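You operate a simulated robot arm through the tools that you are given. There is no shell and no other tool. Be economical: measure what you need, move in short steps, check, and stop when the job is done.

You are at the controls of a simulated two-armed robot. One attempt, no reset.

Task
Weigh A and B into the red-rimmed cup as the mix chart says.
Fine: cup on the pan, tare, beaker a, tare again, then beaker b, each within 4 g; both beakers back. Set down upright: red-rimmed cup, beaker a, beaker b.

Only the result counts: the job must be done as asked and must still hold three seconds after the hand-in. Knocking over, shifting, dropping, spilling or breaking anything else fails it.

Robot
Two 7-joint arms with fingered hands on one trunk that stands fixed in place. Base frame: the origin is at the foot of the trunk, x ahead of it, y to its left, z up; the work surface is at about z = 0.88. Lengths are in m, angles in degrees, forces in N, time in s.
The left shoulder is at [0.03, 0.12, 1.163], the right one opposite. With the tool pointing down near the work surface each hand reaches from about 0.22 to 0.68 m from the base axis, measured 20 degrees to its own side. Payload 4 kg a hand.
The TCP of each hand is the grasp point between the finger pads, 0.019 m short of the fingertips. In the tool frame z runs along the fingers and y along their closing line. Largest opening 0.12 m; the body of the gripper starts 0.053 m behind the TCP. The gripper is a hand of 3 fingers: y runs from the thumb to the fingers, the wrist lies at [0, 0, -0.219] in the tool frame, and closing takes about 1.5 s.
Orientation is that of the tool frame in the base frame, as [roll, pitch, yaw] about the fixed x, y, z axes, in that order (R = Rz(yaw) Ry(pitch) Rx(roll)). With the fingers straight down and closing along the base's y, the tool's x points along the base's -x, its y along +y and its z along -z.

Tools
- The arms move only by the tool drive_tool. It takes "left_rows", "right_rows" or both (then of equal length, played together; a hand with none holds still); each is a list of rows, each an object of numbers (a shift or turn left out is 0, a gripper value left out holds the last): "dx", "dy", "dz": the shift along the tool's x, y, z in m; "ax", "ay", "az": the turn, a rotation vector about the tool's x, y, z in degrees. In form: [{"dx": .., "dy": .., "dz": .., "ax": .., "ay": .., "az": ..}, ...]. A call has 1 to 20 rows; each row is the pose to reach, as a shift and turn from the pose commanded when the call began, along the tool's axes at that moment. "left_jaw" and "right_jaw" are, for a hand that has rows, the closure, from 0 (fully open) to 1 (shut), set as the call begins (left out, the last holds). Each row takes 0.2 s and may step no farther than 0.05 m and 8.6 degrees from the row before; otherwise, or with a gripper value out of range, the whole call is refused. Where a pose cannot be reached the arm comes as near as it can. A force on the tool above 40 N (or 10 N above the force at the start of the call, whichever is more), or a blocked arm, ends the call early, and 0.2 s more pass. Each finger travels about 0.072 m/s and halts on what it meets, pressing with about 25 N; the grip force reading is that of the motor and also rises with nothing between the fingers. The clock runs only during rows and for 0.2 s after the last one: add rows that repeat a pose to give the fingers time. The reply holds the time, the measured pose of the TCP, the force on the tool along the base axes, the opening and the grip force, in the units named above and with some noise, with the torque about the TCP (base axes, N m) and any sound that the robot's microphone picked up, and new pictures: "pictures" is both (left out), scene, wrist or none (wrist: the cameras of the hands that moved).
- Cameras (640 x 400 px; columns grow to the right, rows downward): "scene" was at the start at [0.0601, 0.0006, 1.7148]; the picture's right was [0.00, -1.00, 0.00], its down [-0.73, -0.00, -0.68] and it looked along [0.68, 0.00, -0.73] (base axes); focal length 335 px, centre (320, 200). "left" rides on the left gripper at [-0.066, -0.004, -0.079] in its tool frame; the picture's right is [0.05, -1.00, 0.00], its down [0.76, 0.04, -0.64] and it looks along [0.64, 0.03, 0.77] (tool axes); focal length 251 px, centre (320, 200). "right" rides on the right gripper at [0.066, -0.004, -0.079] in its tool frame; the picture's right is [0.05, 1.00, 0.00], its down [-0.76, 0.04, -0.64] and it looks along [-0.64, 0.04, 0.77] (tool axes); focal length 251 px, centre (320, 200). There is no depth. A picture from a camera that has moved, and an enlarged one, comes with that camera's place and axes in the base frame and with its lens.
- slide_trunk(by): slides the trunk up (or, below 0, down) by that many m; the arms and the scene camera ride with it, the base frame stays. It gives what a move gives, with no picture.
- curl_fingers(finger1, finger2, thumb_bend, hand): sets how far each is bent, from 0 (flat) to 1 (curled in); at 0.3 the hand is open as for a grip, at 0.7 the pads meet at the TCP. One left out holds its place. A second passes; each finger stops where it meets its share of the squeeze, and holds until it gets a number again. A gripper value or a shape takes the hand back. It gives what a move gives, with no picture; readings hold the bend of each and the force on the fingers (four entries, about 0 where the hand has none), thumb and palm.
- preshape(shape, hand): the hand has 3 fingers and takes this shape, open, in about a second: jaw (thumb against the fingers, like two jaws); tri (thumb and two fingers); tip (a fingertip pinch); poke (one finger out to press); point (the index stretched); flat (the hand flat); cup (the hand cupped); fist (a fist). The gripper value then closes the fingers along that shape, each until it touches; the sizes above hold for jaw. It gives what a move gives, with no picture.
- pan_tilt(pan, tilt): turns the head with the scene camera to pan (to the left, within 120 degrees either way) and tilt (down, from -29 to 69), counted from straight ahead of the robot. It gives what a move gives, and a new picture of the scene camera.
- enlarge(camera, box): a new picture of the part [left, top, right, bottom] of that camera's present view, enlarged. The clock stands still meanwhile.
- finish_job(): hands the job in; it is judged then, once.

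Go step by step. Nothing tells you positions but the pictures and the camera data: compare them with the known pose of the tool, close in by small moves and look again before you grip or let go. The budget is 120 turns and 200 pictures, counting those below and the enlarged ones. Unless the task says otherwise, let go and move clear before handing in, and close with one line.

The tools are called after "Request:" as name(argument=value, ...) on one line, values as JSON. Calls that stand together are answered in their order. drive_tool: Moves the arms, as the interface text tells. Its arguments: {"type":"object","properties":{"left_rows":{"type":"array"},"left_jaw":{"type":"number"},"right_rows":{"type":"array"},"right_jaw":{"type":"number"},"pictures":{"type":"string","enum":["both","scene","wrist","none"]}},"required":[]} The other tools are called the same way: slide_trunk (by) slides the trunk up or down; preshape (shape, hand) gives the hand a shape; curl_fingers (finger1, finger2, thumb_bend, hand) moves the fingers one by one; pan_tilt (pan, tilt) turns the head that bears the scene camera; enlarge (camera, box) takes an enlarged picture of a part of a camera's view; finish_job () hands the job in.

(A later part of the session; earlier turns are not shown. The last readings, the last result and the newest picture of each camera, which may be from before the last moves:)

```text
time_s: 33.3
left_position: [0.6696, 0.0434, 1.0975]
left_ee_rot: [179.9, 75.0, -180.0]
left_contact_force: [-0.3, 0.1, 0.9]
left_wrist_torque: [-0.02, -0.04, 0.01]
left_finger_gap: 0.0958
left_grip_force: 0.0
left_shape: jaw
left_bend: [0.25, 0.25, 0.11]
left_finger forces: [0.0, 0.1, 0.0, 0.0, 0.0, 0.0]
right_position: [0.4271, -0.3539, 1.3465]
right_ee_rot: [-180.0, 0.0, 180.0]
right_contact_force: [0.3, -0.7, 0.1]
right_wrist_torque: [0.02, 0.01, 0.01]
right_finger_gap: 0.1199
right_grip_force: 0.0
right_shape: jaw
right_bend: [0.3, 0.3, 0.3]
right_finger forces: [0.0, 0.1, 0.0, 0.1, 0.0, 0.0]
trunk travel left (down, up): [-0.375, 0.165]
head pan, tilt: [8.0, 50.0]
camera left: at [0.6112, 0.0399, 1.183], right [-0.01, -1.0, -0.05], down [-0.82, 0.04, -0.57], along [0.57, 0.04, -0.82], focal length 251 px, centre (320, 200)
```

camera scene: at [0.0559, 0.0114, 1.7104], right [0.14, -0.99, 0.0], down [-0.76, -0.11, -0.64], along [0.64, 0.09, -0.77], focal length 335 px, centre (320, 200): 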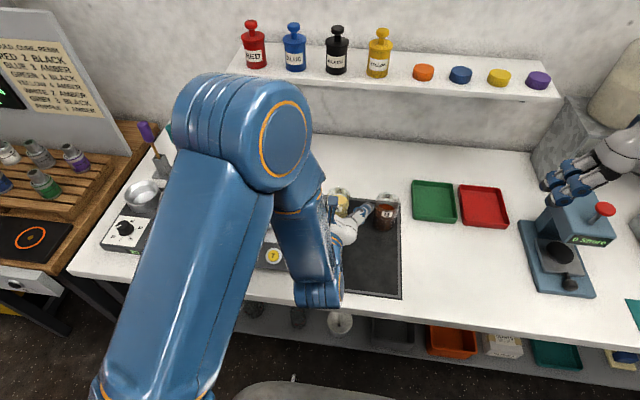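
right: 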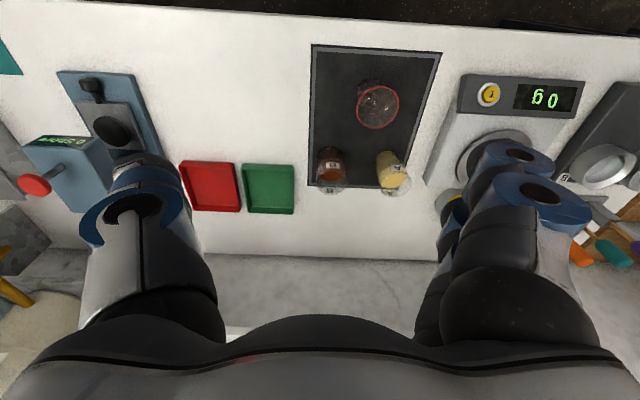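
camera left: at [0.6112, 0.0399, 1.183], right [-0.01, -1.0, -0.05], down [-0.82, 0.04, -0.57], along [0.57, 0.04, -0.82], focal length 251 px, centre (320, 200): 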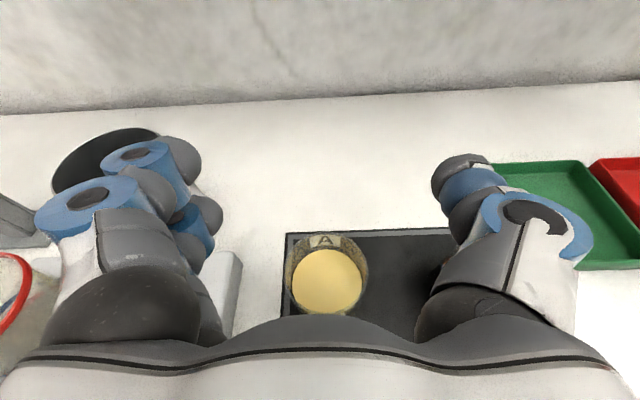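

Aligned with A. I descend around it slowly.

Request:
drive_tool(left_rows=[{"dx": 0.04, "dy": 0.0015, "dz": 0.0105}, {"dx": 0.08, "dy": 0.0015, "dz": 0.021}, {"dx": 0.11, "dy": 0.0015, "dz": 0.029}, {"dx": 0.13, "dy": 0.0015, "dz": 0.0345}, {"dx": 0.1476, "dy": 0.0015, "dz": 0.039}, {"dx": 0.1476, "dy": 0.0015, "dz": 0.039}])

```text
time_s: 34.7
left_position: [0.6675, 0.0466, 0.9468]
left_ee_rot: [-179.9, 75.0, -180.0]
left_contact_force: [0.3, 0.0, 0.7]
left_wrist_torque: [0.02, 0.0, 0.0]
left_finger_gap: 0.0963
left_grip_force: 0.0
left_shape: jaw
left_bend: [0.25, 0.25, 0.11]
left_finger forces: [0.1, 0.1, 0.1, 0.1, 0.0, 0.0]
right_position: [0.4277, -0.3539, 1.346]
right_ee_rot: [180.0, 0.0, -180.0]
right_contact_force: [-0.5, -0.1, 0.1]
right_wrist_torque: [-0.01, 0.01, -0.04]
right_finger_gap: 0.1199
right_grip_force: 0.0
right_shape: jaw
right_bend: [0.3, 0.3, 0.3]
right_finger forces: [0.0, 0.0, 0.0, 0.1, 0.1, 0.1]
trunk travel left (down, up): [-0.375, 0.165]
head pan, tilt: [8.0, 50.0]
camera scene: at [0.0564, 0.011, 1.7104], right [0.14, -0.99, 0.0], down [-0.76, -0.11, -0.64], along [0.64, 0.09, -0.77], focal length 335 px, centre (320, 200)
camera left: at [0.6095, 0.0423, 1.0307], right [-0.01, -1.0, -0.05], down [-0.82, 0.04, -0.57], along [0.57, 0.03, -0.82], focal length 251 px, centre (320, 200)
```

scene: 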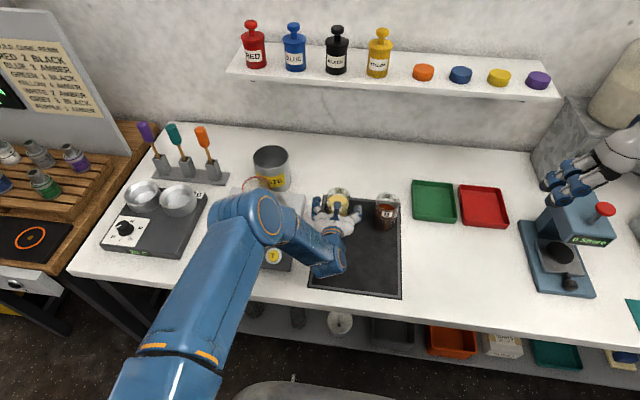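
left: 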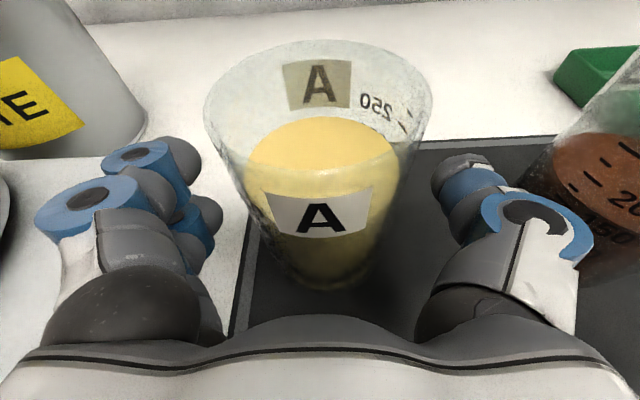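

A sits between the fingers. I close.

Request:
drive_tool(left_rows=[{}, {}, {}, {}, {}, {}, {}], left_jaw=1, pictures="wrist")

```text
time_s: 36.3
left_position: [0.6691, 0.0458, 0.9457]
left_ee_rot: [180.0, 75.0, 179.9]
left_contact_force: [0.3, 1.4, 0.7]
left_wrist_torque: [0.0, 0.05, -0.03]
left_finger_gap: 0.0614
left_grip_force: 24.5
left_shape: jaw
left_bend: [0.33, 0.34, 0.94]
left_finger forces: [11.3, 10.5, 0.0, 0.0, 20.0, 0.0]
right_position: [0.4288, -0.3541, 1.3452]
right_ee_rot: [180.0, 0.0, -180.0]
right_contact_force: [0.7, 0.4, 0.2]
right_wrist_torque: [0.01, -0.01, -0.05]
right_finger_gap: 0.1198
right_grip_force: 0.1
right_shape: jaw
right_bend: [0.3, 0.3, 0.3]
right_finger forces: [0.0, 0.0, 0.1, 0.0, 0.0, 0.1]
trunk travel left (down, up): [-0.375, 0.165]
head pan, tilt: [8.0, 50.0]
camera left: at [0.6095, 0.0425, 1.0306], right [-0.01, -1.0, -0.05], down [-0.82, 0.04, -0.57], along [0.57, 0.04, -0.82], focal length 251 px, centre (320, 200)
```

left: 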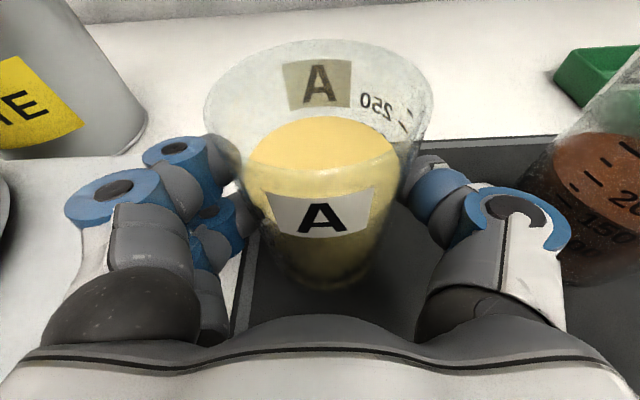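

Held (gap 0.061). I lift straight up, keeping it upright.

Request:
drive_tool(left_rows=[{"dx": -0.01, "dz": -0.0027}, {"dx": -0.03, "dz": -0.008}, {"dx": -0.055, "dz": -0.0147}, {"dx": -0.08, "dz": -0.0214}, {"dx": -0.105, "dz": -0.0281}, {"dx": -0.13, "dz": -0.0348}, {"dx": -0.155, "dz": -0.0415}, {"dx": -0.175, "dz": -0.0469}, {"dx": -0.188, "dz": -0.0504}, {"dx": -0.193, "dz": -0.0518}, {"dx": -0.193, "dz": -0.0518}], pictures="wrist")

```text
time_s: 38.7
left_position: [0.6689, 0.0464, 1.1456]
left_ee_rot: [179.9, 75.0, 179.8]
left_contact_force: [0.8, 0.4, -2.3]
left_wrist_torque: [-0.01, 0.01, -0.03]
left_finger_gap: 0.0613
left_grip_force: 25.1
left_shape: jaw
left_bend: [0.33, 0.34, 0.94]
left_finger forces: [11.2, 9.9, 0.0, 0.0, 20.2, 0.0]
right_position: [0.4263, -0.3535, 1.3455]
right_ee_rot: [-180.0, 0.0, 180.0]
right_contact_force: [0.1, 0.6, -0.1]
right_wrist_torque: [-0.02, -0.04, 0.01]
right_finger_gap: 0.12
right_grip_force: 0.2
right_shape: jaw
right_bend: [0.3, 0.3, 0.3]
right_finger forces: [0.1, 0.0, 0.0, 0.0, 0.0, 0.1]
trunk travel left (down, up): [-0.375, 0.165]
head pan, tilt: [8.0, 50.0]
camera left: at [0.6101, 0.0426, 1.2305], right [-0.01, -1.0, -0.05], down [-0.82, 0.04, -0.57], along [0.57, 0.04, -0.82], focal length 251 px, centre (320, 200)
```

left: 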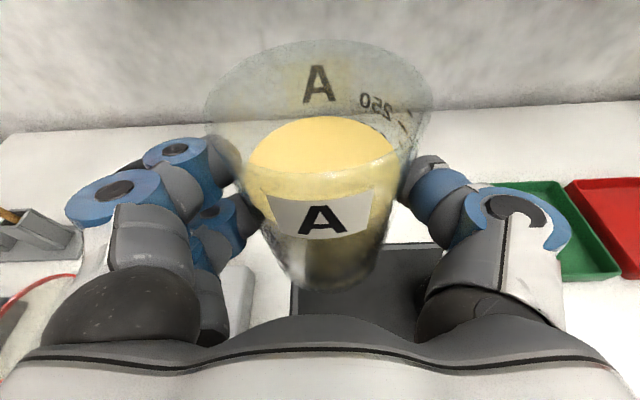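

Lifted cleanly. Now carry it high over to the left side of the cup.

Request:
drive_tool(left_rows=[{"dy": 0.01}, {"dy": 0.03}, {"dy": 0.055, "dx": 0.001, "dz": -0.004}, {"dy": 0.08, "dx": 0.002, "dz": -0.008}, {"dy": 0.11, "dx": 0.003, "dz": -0.011}, {"dy": 0.14, "dx": 0.004, "dz": -0.015}, {"dy": 0.17, "dx": 0.005, "dz": -0.018}, {"dy": 0.2, "dx": 0.006, "dz": -0.022}, {"dy": 0.23, "dx": 0.007, "dz": -0.026}, {"dy": 0.255, "dx": 0.0078, "dz": -0.029}, {"dy": 0.275, "dx": 0.0078, "dz": -0.029}, {"dy": 0.286, "dx": 0.0078, "dz": -0.029}, {"dy": 0.289, "dx": 0.0078, "dz": -0.029}, {"dy": 0.289, "dx": 0.0078, "dz": -0.029}])

Request:
enlarge(camera="scene", box=[160, 120, 352, 280])

```text
time_s: 41.7
left_position: [0.6379, 0.3357, 1.1452]
left_ee_rot: [-180.0, 75.0, 180.0]
left_contact_force: [0.4, -0.6, -2.4]
left_wrist_torque: [0.01, 0.02, -0.01]
left_finger_gap: 0.0611
left_grip_force: 25.1
left_shape: jaw
left_bend: [0.33, 0.35, 0.94]
left_finger forces: [11.1, 10.0, 0.1, 0.0, 20.1, 0.0]
right_position: [0.4274, -0.3541, 1.3465]
right_ee_rot: [179.9, -0.1, 180.0]
right_contact_force: [-0.5, -0.7, 0.2]
right_wrist_torque: [-0.01, -0.01, 0.04]
right_finger_gap: 0.1198
right_grip_force: 0.1
right_shape: jaw
right_bend: [0.3, 0.3, 0.3]
right_finger forces: [0.1, 0.0, 0.1, 0.0, 0.0, 0.1]
trunk travel left (down, up): [-0.375, 0.165]
head pan, tilt: [8.0, 50.0]
camera scene: at [0.0569, 0.0113, 1.7103], right [0.14, -0.99, 0.0], down [-0.76, -0.11, -0.64], along [0.64, 0.09, -0.77], focal length 335 px, centre (320, 200)
camera left: at [0.5797, 0.3321, 1.2303], right [-0.01, -1.0, -0.05], down [-0.82, 0.04, -0.57], along [0.57, 0.04, -0.82], focal length 251 px, centre (320, 200)
```

scene: 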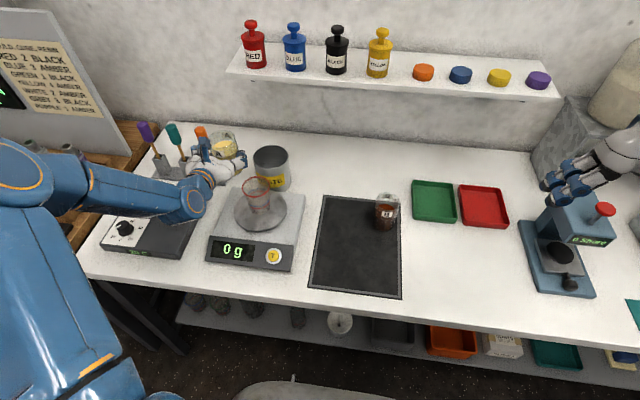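
left: 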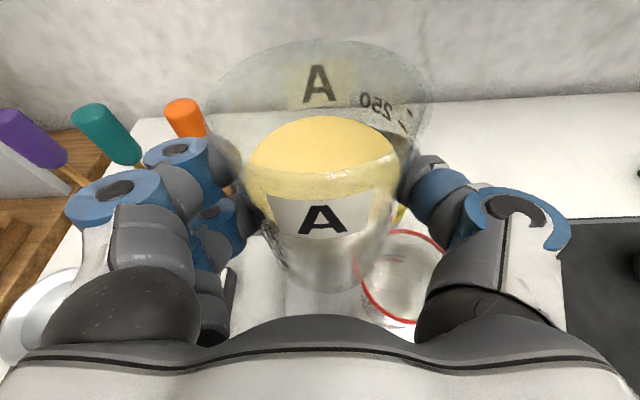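

```text
2.50 times, centred on (256, 200) of scene
camera zoom: at [0.0569, 0.0113, 1.7103], right [0.14, -0.99, 0.0], down [-0.76, -0.11, -0.64], along [0.64, 0.09, -0.77], focal length 837 px, centre (480, 200)
```

zoom: 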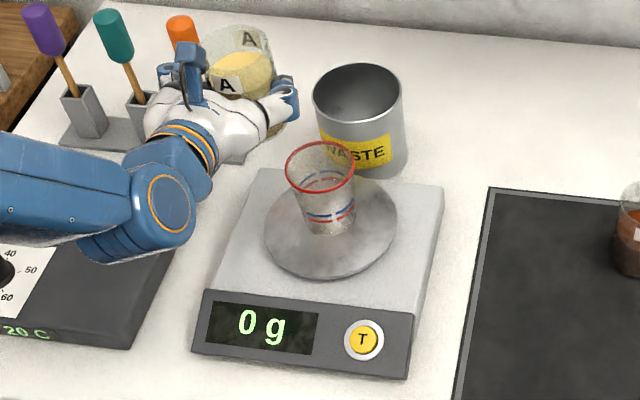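

The display and cup are both in clear view. I lower to pouring height and tilt toward the cup to 38°, still short of pouring.

Request:
drive_tool(left_rows=[{"dx": 0.02, "dz": 0.0054}, {"dx": 0.045, "dz": 0.012}, {"dx": 0.0575, "dz": 0.0174}, {"dx": 0.0575, "dz": 0.0174, "ax": -1.8, "az": 6.76}, {"dx": 0.0575, "dz": 0.0174, "ax": -3.63, "az": 13.5}, {"dx": 0.0575, "dz": 0.0174, "ax": -5.44, "az": 20.3}, {"dx": 0.0575, "dz": 0.0174, "ax": -7.25, "az": 27}, {"dx": 0.0575, "dz": 0.0174, "ax": -9.06, "az": 33.8}, {"dx": 0.0575, "dz": 0.0174, "ax": -9.84, "az": 36.7}, {"dx": 0.0575, "dz": 0.0174, "ax": -9.84, "az": 36.7}])

Request:
enlarge(camera="scene", box=[160, 120, 352, 280])

```text
time_s: 43.9
left_position: [0.6395, 0.3343, 1.0862]
left_ee_rot: [108.3, 49.4, 113.6]
left_contact_force: [0.7, 0.5, -3.6]
left_wrist_torque: [-0.01, 0.04, 0.02]
left_finger_gap: 0.0605
left_grip_force: 24.8
left_shape: jaw
left_bend: [0.32, 0.35, 0.95]
left_finger forces: [12.2, 9.4, 0.0, 0.0, 22.4, 0.0]
right_position: [0.4265, -0.3536, 1.3465]
right_ee_rot: [180.0, 0.0, 180.0]
right_contact_force: [-0.5, -0.6, 0.4]
right_wrist_torque: [0.04, -0.02, 0.0]
right_finger_gap: 0.12
right_grip_force: 0.0
right_shape: jaw
right_bend: [0.3, 0.3, 0.3]
right_finger forces: [0.0, 0.1, 0.0, 0.1, 0.0, 0.0]
trunk travel left (down, up): [-0.375, 0.165]
head pan, tilt: [8.0, 50.0]
camera scene: at [0.0564, 0.0114, 1.7103], right [0.14, -0.99, 0.0], down [-0.76, -0.11, -0.64], along [0.64, 0.09, -0.77], focal length 335 px, centre (320, 200)
camera left: at [0.5814, 0.2799, 1.1501], right [-0.01, -0.75, -0.66], down [-0.82, 0.38, -0.42], along [0.57, 0.53, -0.62], focal length 251 px, centre (320, 200)
```

scene: 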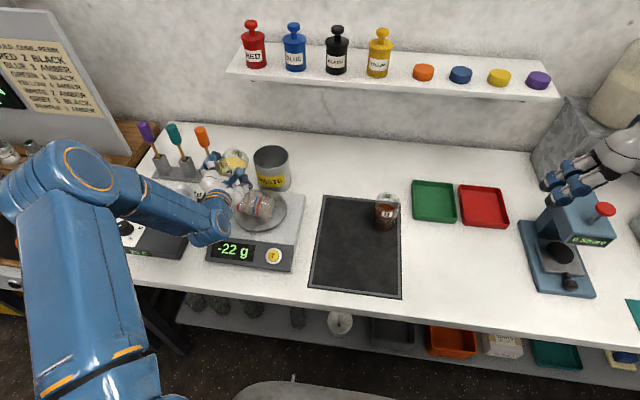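
left: 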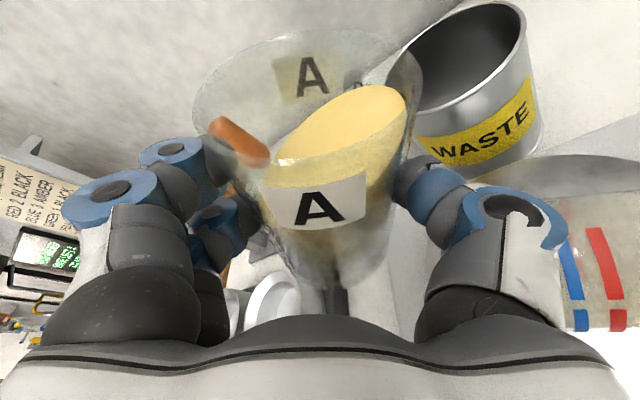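

```text
2.50 times, centred on (256, 200) of scene
camera zoom: at [0.0564, 0.0114, 1.7103], right [0.14, -0.99, 0.0], down [-0.76, -0.11, -0.64], along [0.64, 0.09, -0.77], focal length 837 px, centre (480, 200)
```

zoom: 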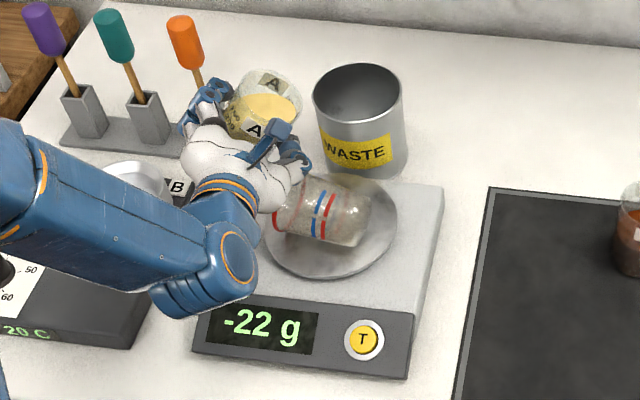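

The thumb knuckle caught the cup, which is now lying tilted by the hand. I look closely before moving anything.

Request:
enlarge(camera="scene", box=[216, 160, 312, 220])

Request:
enlarge(camera="left", box=[400, 120, 640, 400])

```text
6.67 times, centred on (264, 190) of scene
camera zoom: at [0.0564, 0.0114, 1.7103], right [0.14, -0.99, 0.0], down [-0.76, -0.11, -0.64], along [0.64, 0.09, -0.77], focal length 2232 px, centre (693, 267)
```

zoom: 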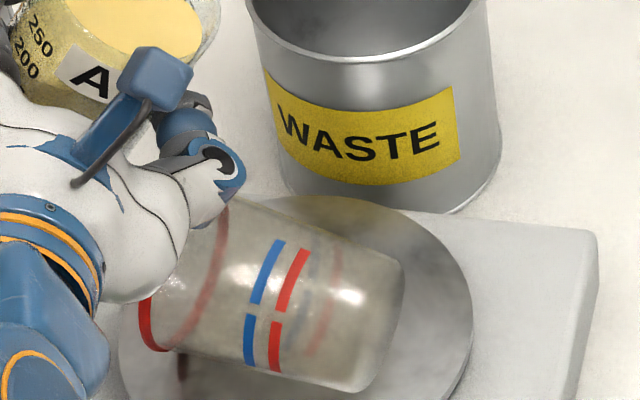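

```text
1.43 times, centred on (520, 260) of left
camera zoom: at [0.5814, 0.2799, 1.1501], right [-0.01, -0.75, -0.66], down [-0.82, 0.38, -0.42], along [0.57, 0.53, -0.62], focal length 359 px, centre (34, 114)
```

zoom: 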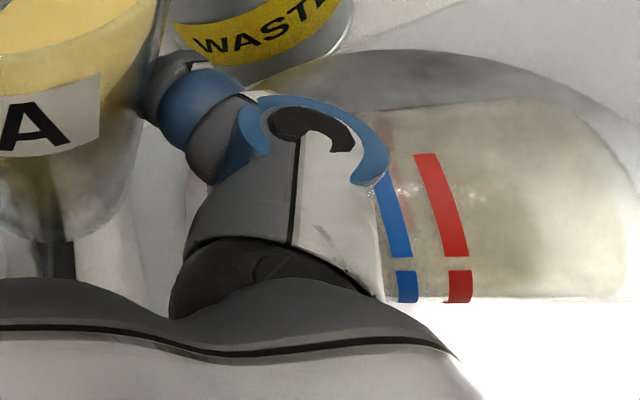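

I let a moment pass to see whether the cup is moving or settled.

Request:
drive_tool(left_rows=[{}, {}], pictures="none")

Request:
enlarge(camera="scene", box=[200, 160, 296, 280])

```text
time_s: 44.5
left_position: [0.6406, 0.3338, 1.085]
left_ee_rot: [108.2, 49.6, 113.7]
left_contact_force: [-0.1, -0.3, -2.8]
left_wrist_torque: [-0.02, -0.03, -0.01]
left_finger_gap: 0.0604
left_grip_force: 24.4
left_shape: jaw
left_bend: [0.32, 0.35, 0.95]
left_finger forces: [12.2, 9.4, 0.0, 0.0, 22.4, 0.1]
right_position: [0.4279, -0.3534, 1.3456]
right_ee_rot: [-179.9, 0.0, -180.0]
right_contact_force: [0.6, 0.1, 0.3]
right_wrist_torque: [-0.03, 0.0, 0.03]
right_finger_gap: 0.1198
right_grip_force: 0.0
right_shape: jaw
right_bend: [0.3, 0.3, 0.3]
right_finger forces: [0.0, 0.0, 0.0, 0.1, 0.0, 0.0]
trunk travel left (down, up): [-0.375, 0.165]
head pan, tilt: [8.0, 50.0]
```

```text
3.33 times, centred on (248, 220) of scene
camera zoom: at [0.0569, 0.0113, 1.7103], right [0.14, -0.99, 0.0], down [-0.76, -0.11, -0.64], along [0.64, 0.09, -0.77], focal length 1116 px, centre (560, 133)
```

zoom: 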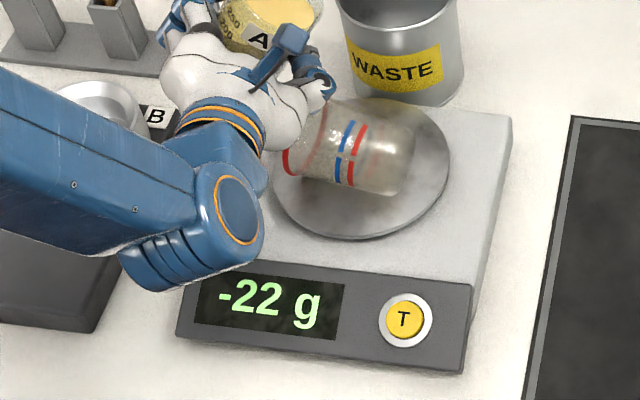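

The cup is at rest. I lift the hand 12 mm straight up to see if the cup is hooked to it.

Request:
drive_tool(left_rows=[{"dx": -0.0046, "dy": 0.0037, "dz": -0.0012}, {"dx": -0.0091, "dy": 0.0074, "dz": -0.0024}], pictures="wrist")

Request:
enlarge(camera="scene", box=[200, 160, 296, 280])

```text
time_s: 45.1
left_position: [0.6395, 0.3344, 1.098]
left_ee_rot: [108.3, 49.5, 113.6]
left_contact_force: [-0.5, -0.7, -2.5]
left_wrist_torque: [-0.06, 0.04, -0.02]
left_finger_gap: 0.0605
left_grip_force: 25.3
left_shape: jaw
left_bend: [0.32, 0.35, 0.95]
left_finger forces: [12.1, 9.4, 0.1, 0.1, 22.4, 0.1]
right_position: [0.4266, -0.355, 1.3463]
right_ee_rot: [-180.0, 0.0, -180.0]
right_contact_force: [-0.8, -0.4, -0.5]
right_wrist_torque: [-0.01, 0.02, 0.01]
right_finger_gap: 0.1199
right_grip_force: 0.0
right_shape: jaw
right_bend: [0.3, 0.3, 0.3]
right_finger forces: [0.1, 0.1, 0.1, 0.0, 0.0, 0.0]
trunk travel left (down, up): [-0.375, 0.165]
head pan, tilt: [8.0, 50.0]
camera left: at [0.5816, 0.2796, 1.1622], right [-0.01, -0.76, -0.66], down [-0.82, 0.38, -0.42], along [0.57, 0.53, -0.62], focal length 251 px, centre (320, 200)
```

left: 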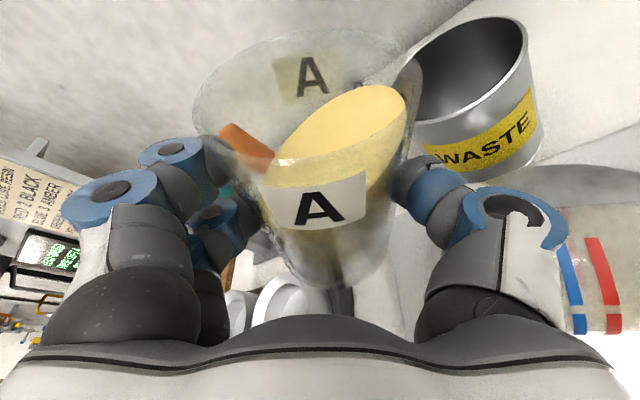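

```text
3.33 times, centred on (248, 220) of scene
camera zoom: at [0.0569, 0.0112, 1.7103], right [0.14, -0.99, 0.0], down [-0.76, -0.11, -0.64], along [0.64, 0.09, -0.77], focal length 1116 px, centre (560, 133)
```

zoom: 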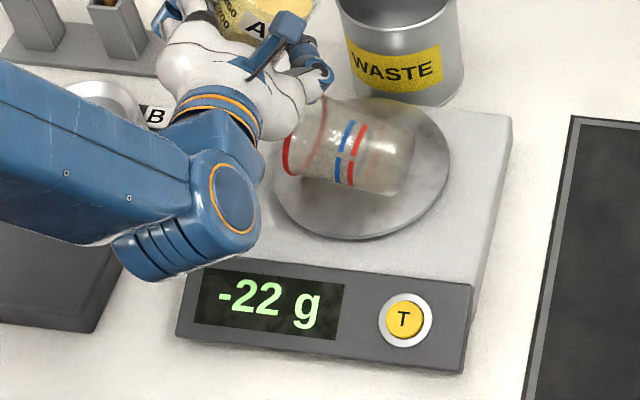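

The cup stays put, so it's lying free on the pan, and nothing is spilled. I lift clear, level beaker A, and will return it to the tray before righting the cup.

Request:
drive_tool(left_rows=[{"dx": -0.0152, "dy": 0.0123, "dz": -0.0041}, {"dx": -0.038, "dy": 0.0308, "dz": -0.0102}, {"dx": -0.0571, "dy": 0.0462, "dz": -0.0153}, {"dx": -0.0647, "dy": 0.0524, "dz": -0.0173}, {"dx": -0.0647, "dy": 0.0524, "dz": -0.0173, "ax": 1.8, "az": -6.76}, {"dx": -0.0647, "dy": 0.0524, "dz": -0.0173, "ax": 3.63, "az": -13.5}, {"dx": -0.0647, "dy": 0.0524, "dz": -0.0173, "ax": 5.44, "az": -20.3}, {"dx": -0.0647, "dy": 0.0524, "dz": -0.0173, "ax": 7.25, "az": -27}, {"dx": -0.0647, "dy": 0.0524, "dz": -0.0173, "ax": 9.06, "az": -33.8}, {"dx": -0.0647, "dy": 0.0524, "dz": -0.0173, "ax": 9.84, "az": -36.7}, {"dx": -0.0647, "dy": 0.0524, "dz": -0.0173, "ax": 9.84, "az": -36.7}], pictures="none")

Request:
enlarge(camera="scene", box=[160, 120, 352, 280])

```text
time_s: 47.5
left_position: [0.6409, 0.3343, 1.1835]
left_ee_rot: [-179.7, 74.9, -179.7]
left_contact_force: [-0.6, -0.4, -3.1]
left_wrist_torque: [0.01, 0.04, -0.02]
left_finger_gap: 0.0603
left_grip_force: 24.7
left_shape: jaw
left_bend: [0.32, 0.35, 0.95]
left_finger forces: [12.5, 9.6, 0.0, 0.1, 21.1, 0.0]
right_position: [0.4274, -0.3551, 1.3467]
right_ee_rot: [180.0, 0.0, 180.0]
right_contact_force: [0.0, 0.5, 0.8]
right_wrist_torque: [0.0, 0.01, 0.01]
right_finger_gap: 0.1202
right_grip_force: 0.0
right_shape: jaw
right_bend: [0.3, 0.3, 0.3]
right_finger forces: [0.0, 0.1, 0.0, 0.0, 0.1, 0.0]
trunk travel left (down, up): [-0.375, 0.165]
head pan, tilt: [8.0, 50.0]
```

```text
2.50 times, centred on (256, 200) of scene
camera zoom: at [0.0569, 0.0112, 1.7103], right [0.14, -0.99, 0.0], down [-0.76, -0.11, -0.64], along [0.64, 0.09, -0.77], focal length 837 px, centre (480, 200)
```

zoom: 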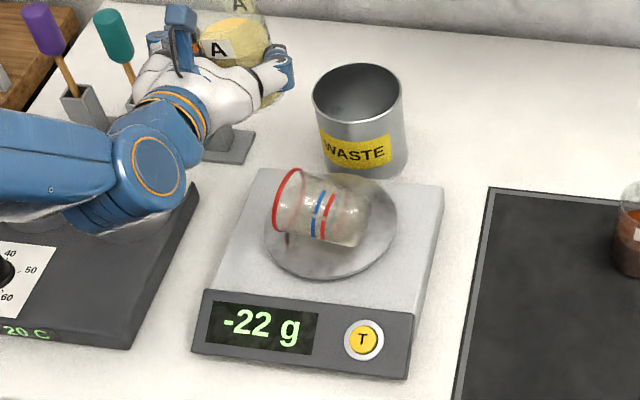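

The cup lies on its side on the pan, opening to the left. I take beaker A back over its spot on the tray.

Request:
drive_tool(left_rows=[{"dy": -0.01}, {"dy": -0.03}, {"dy": -0.06, "dx": -0.002, "dz": 0.006}, {"dy": -0.09, "dx": -0.003, "dz": 0.011}, {"dy": -0.12, "dx": -0.004, "dz": 0.016}, {"dy": -0.15, "dx": -0.005, "dz": 0.02}, {"dy": -0.18, "dx": -0.006, "dz": 0.023}, {"dy": -0.21, "dx": -0.0071, "dz": 0.0267}, {"dy": -0.24, "dx": -0.0071, "dz": 0.0267}, {"dy": -0.265, "dx": -0.0071, "dz": 0.0267}, {"dy": -0.282, "dx": -0.0071, "dz": 0.0267}, {"dy": -0.2885, "dx": -0.0071, "dz": 0.0267}, {"dx": 0.03, "dy": -0.2885, "dz": 0.0367}, {"dx": 0.07, "dy": -0.2885, "dz": 0.0474}, {"dx": 0.11, "dy": -0.2885, "dz": 0.0581}, {"dx": 0.15, "dy": -0.2885, "dz": 0.0688}, {"dx": 0.18, "dy": -0.2885, "dz": 0.0769}, {"dx": 0.2, "dy": -0.2885, "dz": 0.0822}, {"dx": 0.2103, "dy": -0.2885, "dz": 0.085}, {"dx": 0.2103, "dy": -0.2885, "dz": 0.085}], pictures="wrist")

```text
time_s: 51.7
left_position: [0.6681, 0.047, 0.9554]
left_ee_rot: [179.8, 75.0, 179.9]
left_contact_force: [0.0, 0.1, -2.5]
left_wrist_torque: [0.01, 0.03, 0.01]
left_finger_gap: 0.0602
left_grip_force: 24.8
left_shape: jaw
left_bend: [0.32, 0.35, 0.95]
left_finger forces: [12.0, 9.3, 0.0, 0.0, 20.7, 0.0]
right_position: [0.4279, -0.3542, 1.347]
right_ee_rot: [-180.0, -0.1, 179.9]
right_contact_force: [0.2, -0.5, -0.3]
right_wrist_torque: [0.01, -0.01, 0.03]
right_finger_gap: 0.1202
right_grip_force: 0.2
right_shape: jaw
right_bend: [0.3, 0.3, 0.3]
right_finger forces: [0.1, 0.1, 0.0, 0.0, 0.0, 0.0]
trunk travel left (down, up): [-0.375, 0.165]
head pan, tilt: [8.0, 50.0]
camera left: at [0.6105, 0.0435, 1.0413], right [-0.01, -1.0, -0.05], down [-0.82, 0.04, -0.57], along [0.57, 0.04, -0.82], focal length 251 px, centre (320, 200)
```

left: 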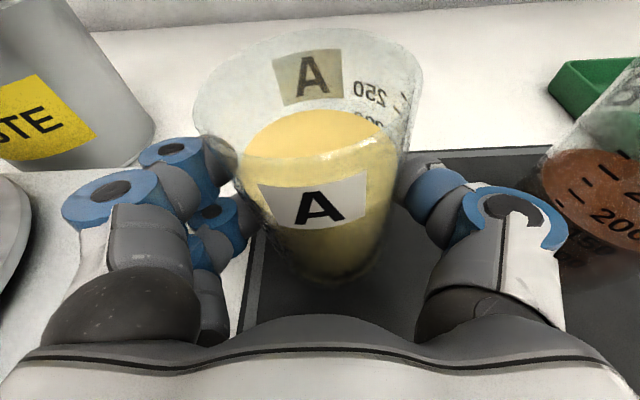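

The beaker leans about 4–5° in the grip after the bump. I correct that with a small roll while lowering to contact.

Request:
drive_tool(left_rows=[{"ax": -1.2, "az": 4.4}, {"ax": -1.2, "az": 4.4, "dx": 0.003, "dz": 0.0008}, {"ax": -1.2, "az": 4.4, "dx": 0.006, "dz": 0.0016}, {"ax": -1.2, "az": 4.4, "dx": 0.008, "dz": 0.0021}, {"ax": -1.2, "az": 4.4, "dx": 0.01, "dz": 0.0027}, {"ax": -1.2, "az": 4.4, "dx": 0.01, "dz": 0.0027}], pictures="both")

Request:
enlarge(camera="scene", box=[288, 160, 416, 240])

```text
time_s: 53.1
left_position: [0.6685, 0.046, 0.9486]
left_ee_rot: [162.7, 74.4, 163.5]
left_contact_force: [0.4, -0.2, -2.9]
left_wrist_torque: [-0.04, 0.05, 0.0]
left_finger_gap: 0.0603
left_grip_force: 24.8
left_shape: jaw
left_bend: [0.32, 0.35, 0.95]
left_finger forces: [12.2, 9.2, 0.0, 0.1, 20.6, 0.0]
right_position: [0.4271, -0.3558, 1.3469]
right_ee_rot: [180.0, 0.1, 180.0]
right_contact_force: [0.1, -0.3, 0.4]
right_wrist_torque: [0.0, -0.03, -0.03]
right_finger_gap: 0.1198
right_grip_force: 0.0
right_shape: jaw
right_bend: [0.3, 0.3, 0.3]
right_finger forces: [0.0, 0.0, 0.0, 0.1, 0.1, 0.0]
trunk travel left (down, up): [-0.375, 0.165]
head pan, tilt: [8.0, 50.0]
camera scene: at [0.0569, 0.011, 1.7103], right [0.14, -0.99, 0.0], down [-0.76, -0.11, -0.64], along [0.64, 0.09, -0.77], focal length 335 px, centre (320, 200)
camera left: at [0.61, 0.0363, 1.0313], right [-0.01, -0.99, -0.13], down [-0.82, 0.09, -0.57], along [0.57, 0.1, -0.81], focal length 251 px, centre (320, 200)
```

scene: 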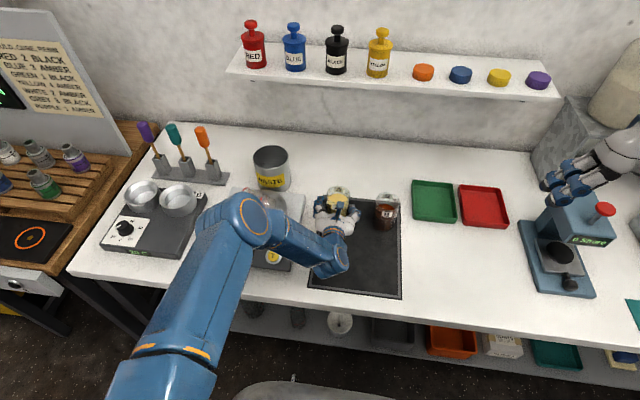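
left: 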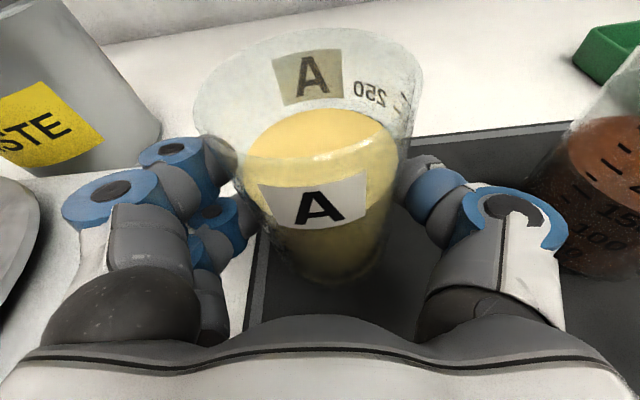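

```text
5.00 times, centred on (352, 200) of scene
camera zoom: at [0.0569, 0.011, 1.7103], right [0.14, -0.99, 0.0], down [-0.76, -0.11, -0.64], along [0.64, 0.09, -0.77], focal length 1674 px, centre (160, 200)
```

zoom: 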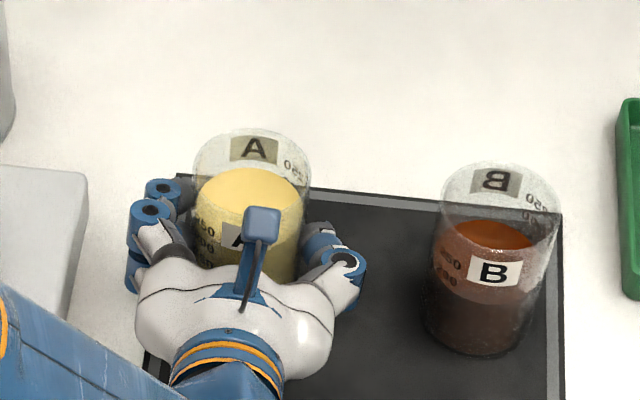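

It looks upright, not yet touching. I lower a few millimetres more.

Request:
drive_tool(left_rows=[{"dx": 0.0015, "dz": 0.0004}, {"dx": 0.003, "dz": 0.0008}, {"dx": 0.004, "dz": 0.0011}, {"dx": 0.004, "dz": 0.0011}], pictures="none")

```text
time_s: 54.1
left_position: [0.6681, 0.0465, 0.9434]
left_ee_rot: [162.7, 74.3, 163.5]
left_contact_force: [0.1, -0.1, 0.8]
left_wrist_torque: [-0.04, 0.05, -0.02]
left_finger_gap: 0.0601
left_grip_force: 24.8
left_shape: jaw
left_bend: [0.32, 0.35, 0.95]
left_finger forces: [12.3, 9.4, 0.1, 0.1, 20.7, 0.0]
right_position: [0.4278, -0.3552, 1.3458]
right_ee_rot: [180.0, 0.2, -180.0]
right_contact_force: [0.1, 0.4, 0.1]
right_wrist_torque: [-0.01, -0.01, -0.02]
right_finger_gap: 0.1199
right_grip_force: 0.0
right_shape: jaw
right_bend: [0.3, 0.3, 0.3]
right_finger forces: [0.1, 0.2, 0.1, 0.1, 0.0, 0.1]
trunk travel left (down, up): [-0.375, 0.165]
head pan, tilt: [8.0, 50.0]
```

The weight is on the tray. I open the hand.

Request:
drive_tool(left_rows=[{}, {}, {}, {}], left_jaw=0.2, pictures="wrist")

```text
time_s: 55.1
left_position: [0.6697, 0.0476, 0.9438]
left_ee_rot: [162.8, 74.3, 163.5]
left_contact_force: [0.8, 0.1, -0.7]
left_wrist_torque: [0.0, 0.0, 0.01]
left_finger_gap: 0.0955
left_grip_force: 0.0
left_shape: jaw
left_bend: [0.26, 0.26, 0.11]
left_finger forces: [0.1, 0.1, 0.0, 0.0, 0.0, 0.0]
right_position: [0.4268, -0.3547, 1.3457]
right_ee_rot: [180.0, -0.1, 180.0]
right_contact_force: [0.4, 0.4, 0.9]
right_wrist_torque: [-0.02, 0.04, 0.04]
right_finger_gap: 0.1198
right_grip_force: 0.0
right_shape: jaw
right_bend: [0.3, 0.3, 0.3]
right_finger forces: [0.1, 0.1, 0.0, 0.0, 0.1, 0.0]
trunk travel left (down, up): [-0.375, 0.165]
head pan, tilt: [8.0, 50.0]
camera left: at [0.6098, 0.0367, 1.0272], right [-0.01, -0.99, -0.13], down [-0.82, 0.09, -0.57], along [0.57, 0.1, -0.81], focal length 251 px, centre (320, 200)
```

left: 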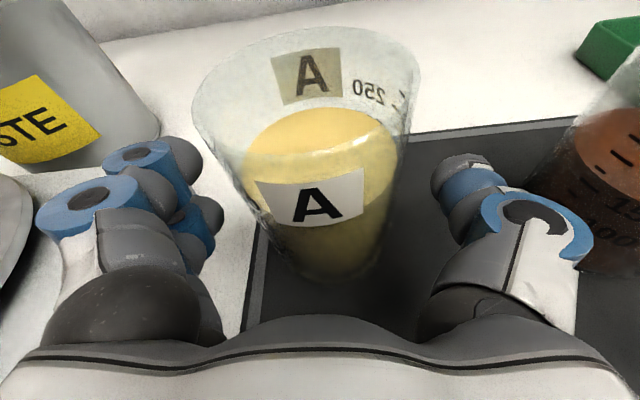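

A stands upright. I rise straight up and undo the roll, then turn the fingers down.

Request:
drive_tool(left_rows=[{"dx": -0.02, "dy": 0.0017, "dz": -0.0054}, {"dx": -0.06, "dy": 0.005, "dz": -0.0161}, {"dx": -0.1, "dy": 0.0083, "dz": -0.0268}, {"dx": -0.145, "dy": 0.012, "dz": -0.0389}, {"dx": -0.185, "dy": 0.0154, "dz": -0.0496}, {"dx": -0.215, "dy": 0.0179, "dz": -0.0576}, {"dx": -0.215, "dy": 0.0179, "dz": -0.0576, "ax": 1.2, "az": -4.4}, {"dx": -0.215, "dy": 0.0179, "dz": -0.0576, "ax": 1.2, "az": -4.4}], pictures="wrist")

Request:
drive_tool(left_rows=[{"ay": 8.3, "dy": 0.02, "dz": -0.01}, {"ay": 16.6, "dy": 0.045, "dz": -0.02}, {"ay": 25, "dy": 0.075, "dz": -0.03}, {"ay": 33.3, "dy": 0.105, "dz": -0.04}, {"ay": 41.6, "dy": 0.13, "dz": -0.05}, {"ay": 50, "dy": 0.15, "dz": -0.06}, {"ay": 58.3, "dy": 0.165, "dz": -0.07}, {"ay": 66.6, "dy": 0.175, "dz": -0.07}, {"ay": 75, "dy": 0.18, "dz": -0.07}, {"ay": 75, "dy": 0.18, "dz": -0.07}], left_jaw=0, pictures="none")

```text
time_s: 56.9
left_position: [0.6683, 0.0464, 1.1671]
left_ee_rot: [-179.9, 75.0, -180.0]
left_contact_force: [0.1, -0.6, 0.1]
left_wrist_torque: [-0.02, 0.01, 0.02]
left_finger_gap: 0.0956
left_grip_force: 0.0
left_shape: jaw
left_bend: [0.25, 0.25, 0.11]
left_finger forces: [0.0, 0.0, 0.0, 0.1, 0.1, 0.1]
right_position: [0.4271, -0.3537, 1.3456]
right_ee_rot: [-180.0, -0.1, 180.0]
right_contact_force: [0.1, 0.8, -0.3]
right_wrist_torque: [0.01, 0.01, 0.02]
right_finger_gap: 0.1199
right_grip_force: 0.0
right_shape: jaw
right_bend: [0.3, 0.3, 0.3]
right_finger forces: [0.0, 0.0, 0.0, 0.0, 0.0, 0.0]
trunk travel left (down, up): [-0.375, 0.165]
head pan, tilt: [8.0, 50.0]
camera left: at [0.6095, 0.0429, 1.2511], right [-0.01, -1.0, -0.05], down [-0.82, 0.04, -0.57], along [0.57, 0.03, -0.82], focal length 251 px, centre (320, 200)
```

left: 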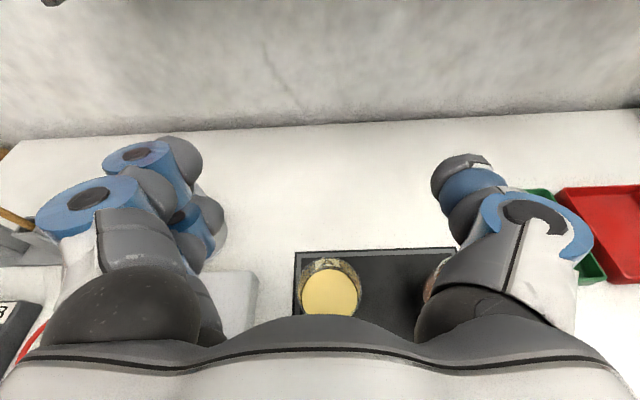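

```text
time_s: 59.1
left_position: [0.5999, 0.2265, 1.1856]
left_ee_rot: [-179.9, 0.0, 180.0]
left_contact_force: [-0.5, -0.7, 0.4]
left_wrist_torque: [-0.03, -0.01, -0.03]
left_finger_gap: 0.1198
left_grip_force: 0.0
left_shape: jaw
left_bend: [0.3, 0.3, 0.3]
left_finger forces: [0.1, 0.0, 0.1, 0.0, 0.0, 0.1]
right_position: [0.4265, -0.3539, 1.3473]
right_ee_rot: [-180.0, -0.1, 180.0]
right_contact_force: [0.3, 0.3, 0.1]
right_wrist_torque: [0.0, 0.0, -0.01]
right_finger_gap: 0.1196
right_grip_force: 0.1
right_shape: jaw
right_bend: [0.3, 0.3, 0.3]
right_finger forces: [0.0, 0.1, 0.0, 0.1, 0.1, 0.0]
trunk travel left (down, up): [-0.375, 0.165]
head pan, tilt: [8.0, 50.0]
```

Now I yaw the hand 90° so the fingers straddle the lying cup.

Request:
drive_tool(left_rows=[{"az": -8.2, "dy": 0.005}, {"az": -16.4, "dy": 0.01}, {"az": -24.6, "dy": 0.015}, {"az": -32.8, "dy": 0.02}, {"az": -41, "dy": 0.025, "dx": -0.004}, {"az": -49.2, "dy": 0.03, "dx": -0.008}, {"az": -57.4, "dy": 0.035, "dx": -0.012}, {"az": -65.6, "dy": 0.04, "dx": -0.016}, {"az": -73.8, "dy": 0.045, "dx": -0.02}, {"az": -82, "dy": 0.045, "dx": -0.02}, {"az": -90, "dy": 0.045, "dx": -0.02}, {"az": -90, "dy": 0.045, "dx": -0.02}])

```text
time_s: 61.7
left_position: [0.6192, 0.2716, 1.1849]
left_ee_rot: [-180.0, 0.0, -89.8]
left_contact_force: [0.2, 0.5, 0.4]
left_wrist_torque: [0.01, 0.0, 0.0]
left_finger_gap: 0.1198
left_grip_force: 0.1
left_shape: jaw
left_bend: [0.3, 0.3, 0.3]
left_finger forces: [0.0, 0.0, 0.0, 0.0, 0.1, 0.0]
right_position: [0.427, -0.3543, 1.3475]
right_ee_rot: [179.9, 0.0, 180.0]
right_contact_force: [0.5, -0.3, 0.4]
right_wrist_torque: [0.03, 0.02, -0.01]
right_finger_gap: 0.12
right_grip_force: 0.0
right_shape: jaw
right_bend: [0.3, 0.3, 0.3]
right_finger forces: [0.0, 0.0, 0.1, 0.0, 0.1, 0.1]
trunk travel left (down, up): [-0.375, 0.165]
head pan, tilt: [8.0, 50.0]
camera scene: at [0.0566, 0.0111, 1.7103], right [0.14, -0.99, 0.0], down [-0.76, -0.11, -0.64], along [0.64, 0.09, -0.77], focal length 335 px, centre (320, 200)
camera left: at [0.6242, 0.3381, 1.2637], right [1.0, -0.05, 0.0], down [-0.04, -0.76, 0.64], along [-0.03, -0.64, -0.77], focal length 251 px, centre (320, 200)
```

scene: 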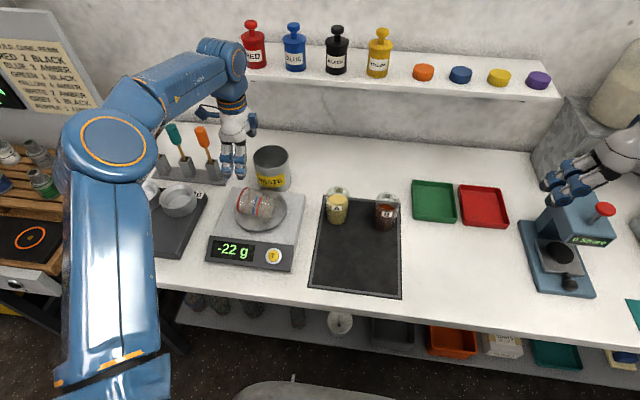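
left: 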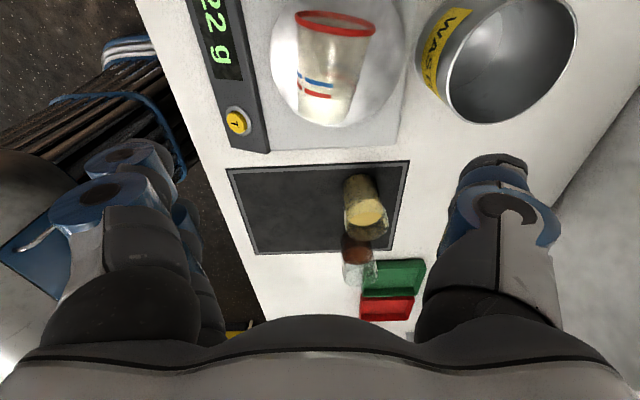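

Clear view: the cup's rim centre is ≈(0.638, 0.314), base ≈(0.623, 0.225), so its axis is turned ~9° from y. I align the hand to it and lean it 15°.

Request:
drive_tool(left_rows=[{"dx": -0.002, "dy": -0.004, "dz": 0.03, "ax": -0.4, "ay": 5, "az": 3.1}, {"dx": -0.004, "dy": -0.008, "dz": 0.06, "ax": -0.8, "ay": 10, "az": 6.2}, {"dx": -0.005, "dy": -0.012, "dz": 0.085, "ax": -1.2, "ay": 15, "az": 9.4}, {"dx": -0.005, "dy": -0.012, "dz": 0.085, "ax": -1.2, "ay": 15, "az": 9.4}])

Request:
enlarge(camera="scene", box=[200, 140, 328, 240])

```text
time_s: 62.7
left_position: [0.6319, 0.2769, 1.1009]
left_ee_rot: [-180.0, -15.1, -99.6]
left_contact_force: [0.2, 0.1, 0.1]
left_wrist_torque: [-0.01, 0.01, 0.01]
left_finger_gap: 0.1199
left_grip_force: 0.0
left_shape: jaw
left_bend: [0.3, 0.3, 0.3]
left_finger forces: [0.1, 0.1, 0.1, 0.0, 0.0, 0.1]
right_position: [0.4265, -0.3546, 1.347]
right_ee_rot: [180.0, 0.0, -180.0]
right_contact_force: [0.4, -0.6, 0.0]
right_wrist_torque: [0.0, -0.02, 0.03]
right_finger_gap: 0.1198
right_grip_force: 0.1
right_shape: jaw
right_bend: [0.3, 0.3, 0.3]
right_finger forces: [0.0, 0.1, 0.0, 0.0, 0.0, 0.0]
trunk travel left (down, up): [-0.375, 0.165]
head pan, tilt: [8.0, 50.0]
camera scene: at [0.0561, 0.011, 1.7104], right [0.14, -0.99, 0.0], down [-0.76, -0.11, -0.64], along [0.64, 0.09, -0.77], focal length 335 px, centre (320, 200)
camera left: at [0.6497, 0.3596, 1.1597], right [0.98, -0.22, 0.02], down [-0.14, -0.56, 0.82], along [-0.17, -0.8, -0.57], focal length 251 px, centre (320, 200)
```

scene: 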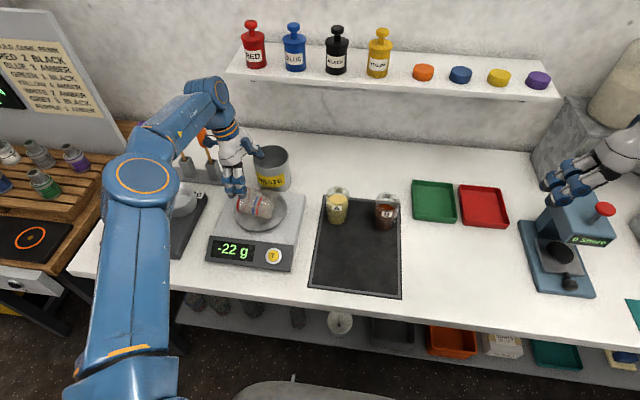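
left: 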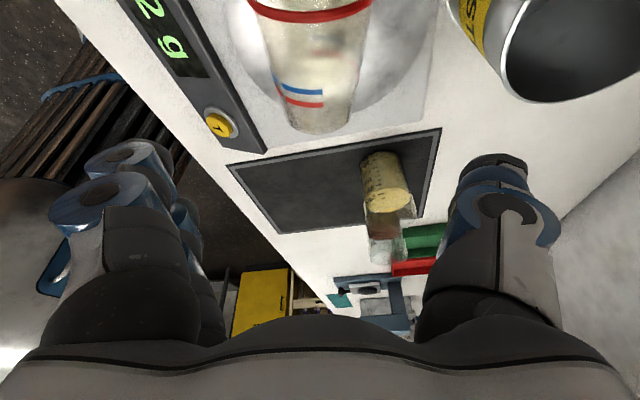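

```text
4.00 times, centred on (264, 190) of scene
camera zoom: at [0.0561, 0.011, 1.7104], right [0.14, -0.99, 0.0], down [-0.76, -0.11, -0.64], along [0.64, 0.09, -0.77], focal length 1339 px, centre (544, 240)
```

zoom: 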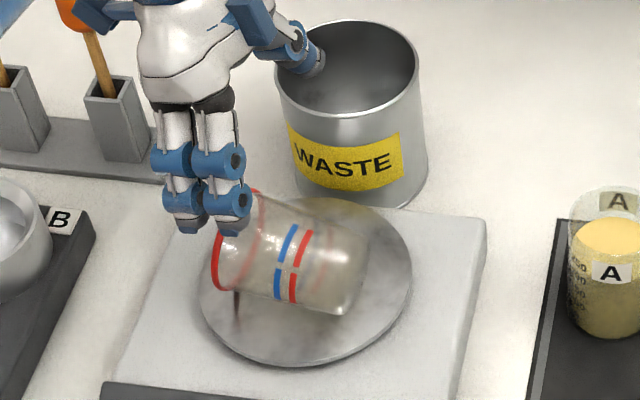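

The hand lines up with the cup. I narrow the opening a little and descend, keeping clear of the waste can.

Request:
drive_tool(left_rows=[{"dx": -0.004, "dz": 0.025}, {"dx": -0.012, "dz": 0.05}, {"dx": -0.018, "dz": 0.075}, {"dx": -0.02, "dz": 0.085}, {"dx": -0.02, "dz": 0.085}], left_jaw=0.2, pictures="wrist")

Request:
enlarge(camera="scene", box=[200, 140, 328, 240])

```text
time_s: 63.9
left_position: [0.6324, 0.2744, 1.0126]
left_ee_rot: [-180.0, -15.1, -99.4]
left_contact_force: [0.3, 0.2, 0.0]
left_wrist_torque: [0.01, -0.01, -0.04]
left_finger_gap: 0.0964
left_grip_force: 0.0
left_shape: jaw
left_bend: [0.25, 0.25, 0.11]
left_finger forces: [0.0, 0.0, 0.0, 0.1, 0.1, 0.0]
right_position: [0.4265, -0.3543, 1.3458]
right_ee_rot: [-179.9, 0.0, 180.0]
right_contact_force: [0.3, -0.5, -0.3]
right_wrist_torque: [0.01, 0.02, 0.0]
right_finger_gap: 0.1202
right_grip_force: 0.0
right_shape: jaw
right_bend: [0.3, 0.3, 0.3]
right_finger forces: [0.0, 0.0, 0.0, 0.1, 0.0, 0.0]
trunk travel left (down, up): [-0.375, 0.165]
head pan, tilt: [8.0, 50.0]
camera left: at [0.6498, 0.3567, 1.0721], right [0.98, -0.22, 0.01], down [-0.14, -0.56, 0.82], along [-0.17, -0.8, -0.57], focal length 251 px, centre (320, 200)
```

left: 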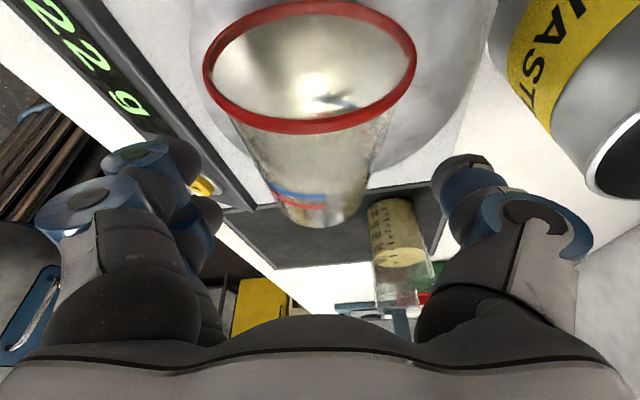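

```text
4.00 times, centred on (264, 190) of scene
camera zoom: at [0.0565, 0.0111, 1.7104], right [0.14, -0.99, 0.0], down [-0.76, -0.11, -0.64], along [0.64, 0.09, -0.77], focal length 1339 px, centre (544, 240)
```

zoom: 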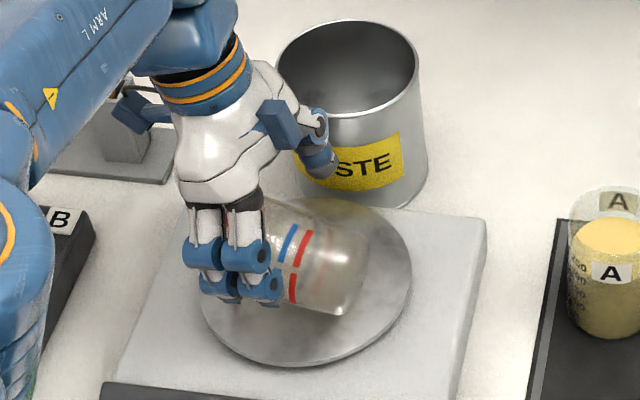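

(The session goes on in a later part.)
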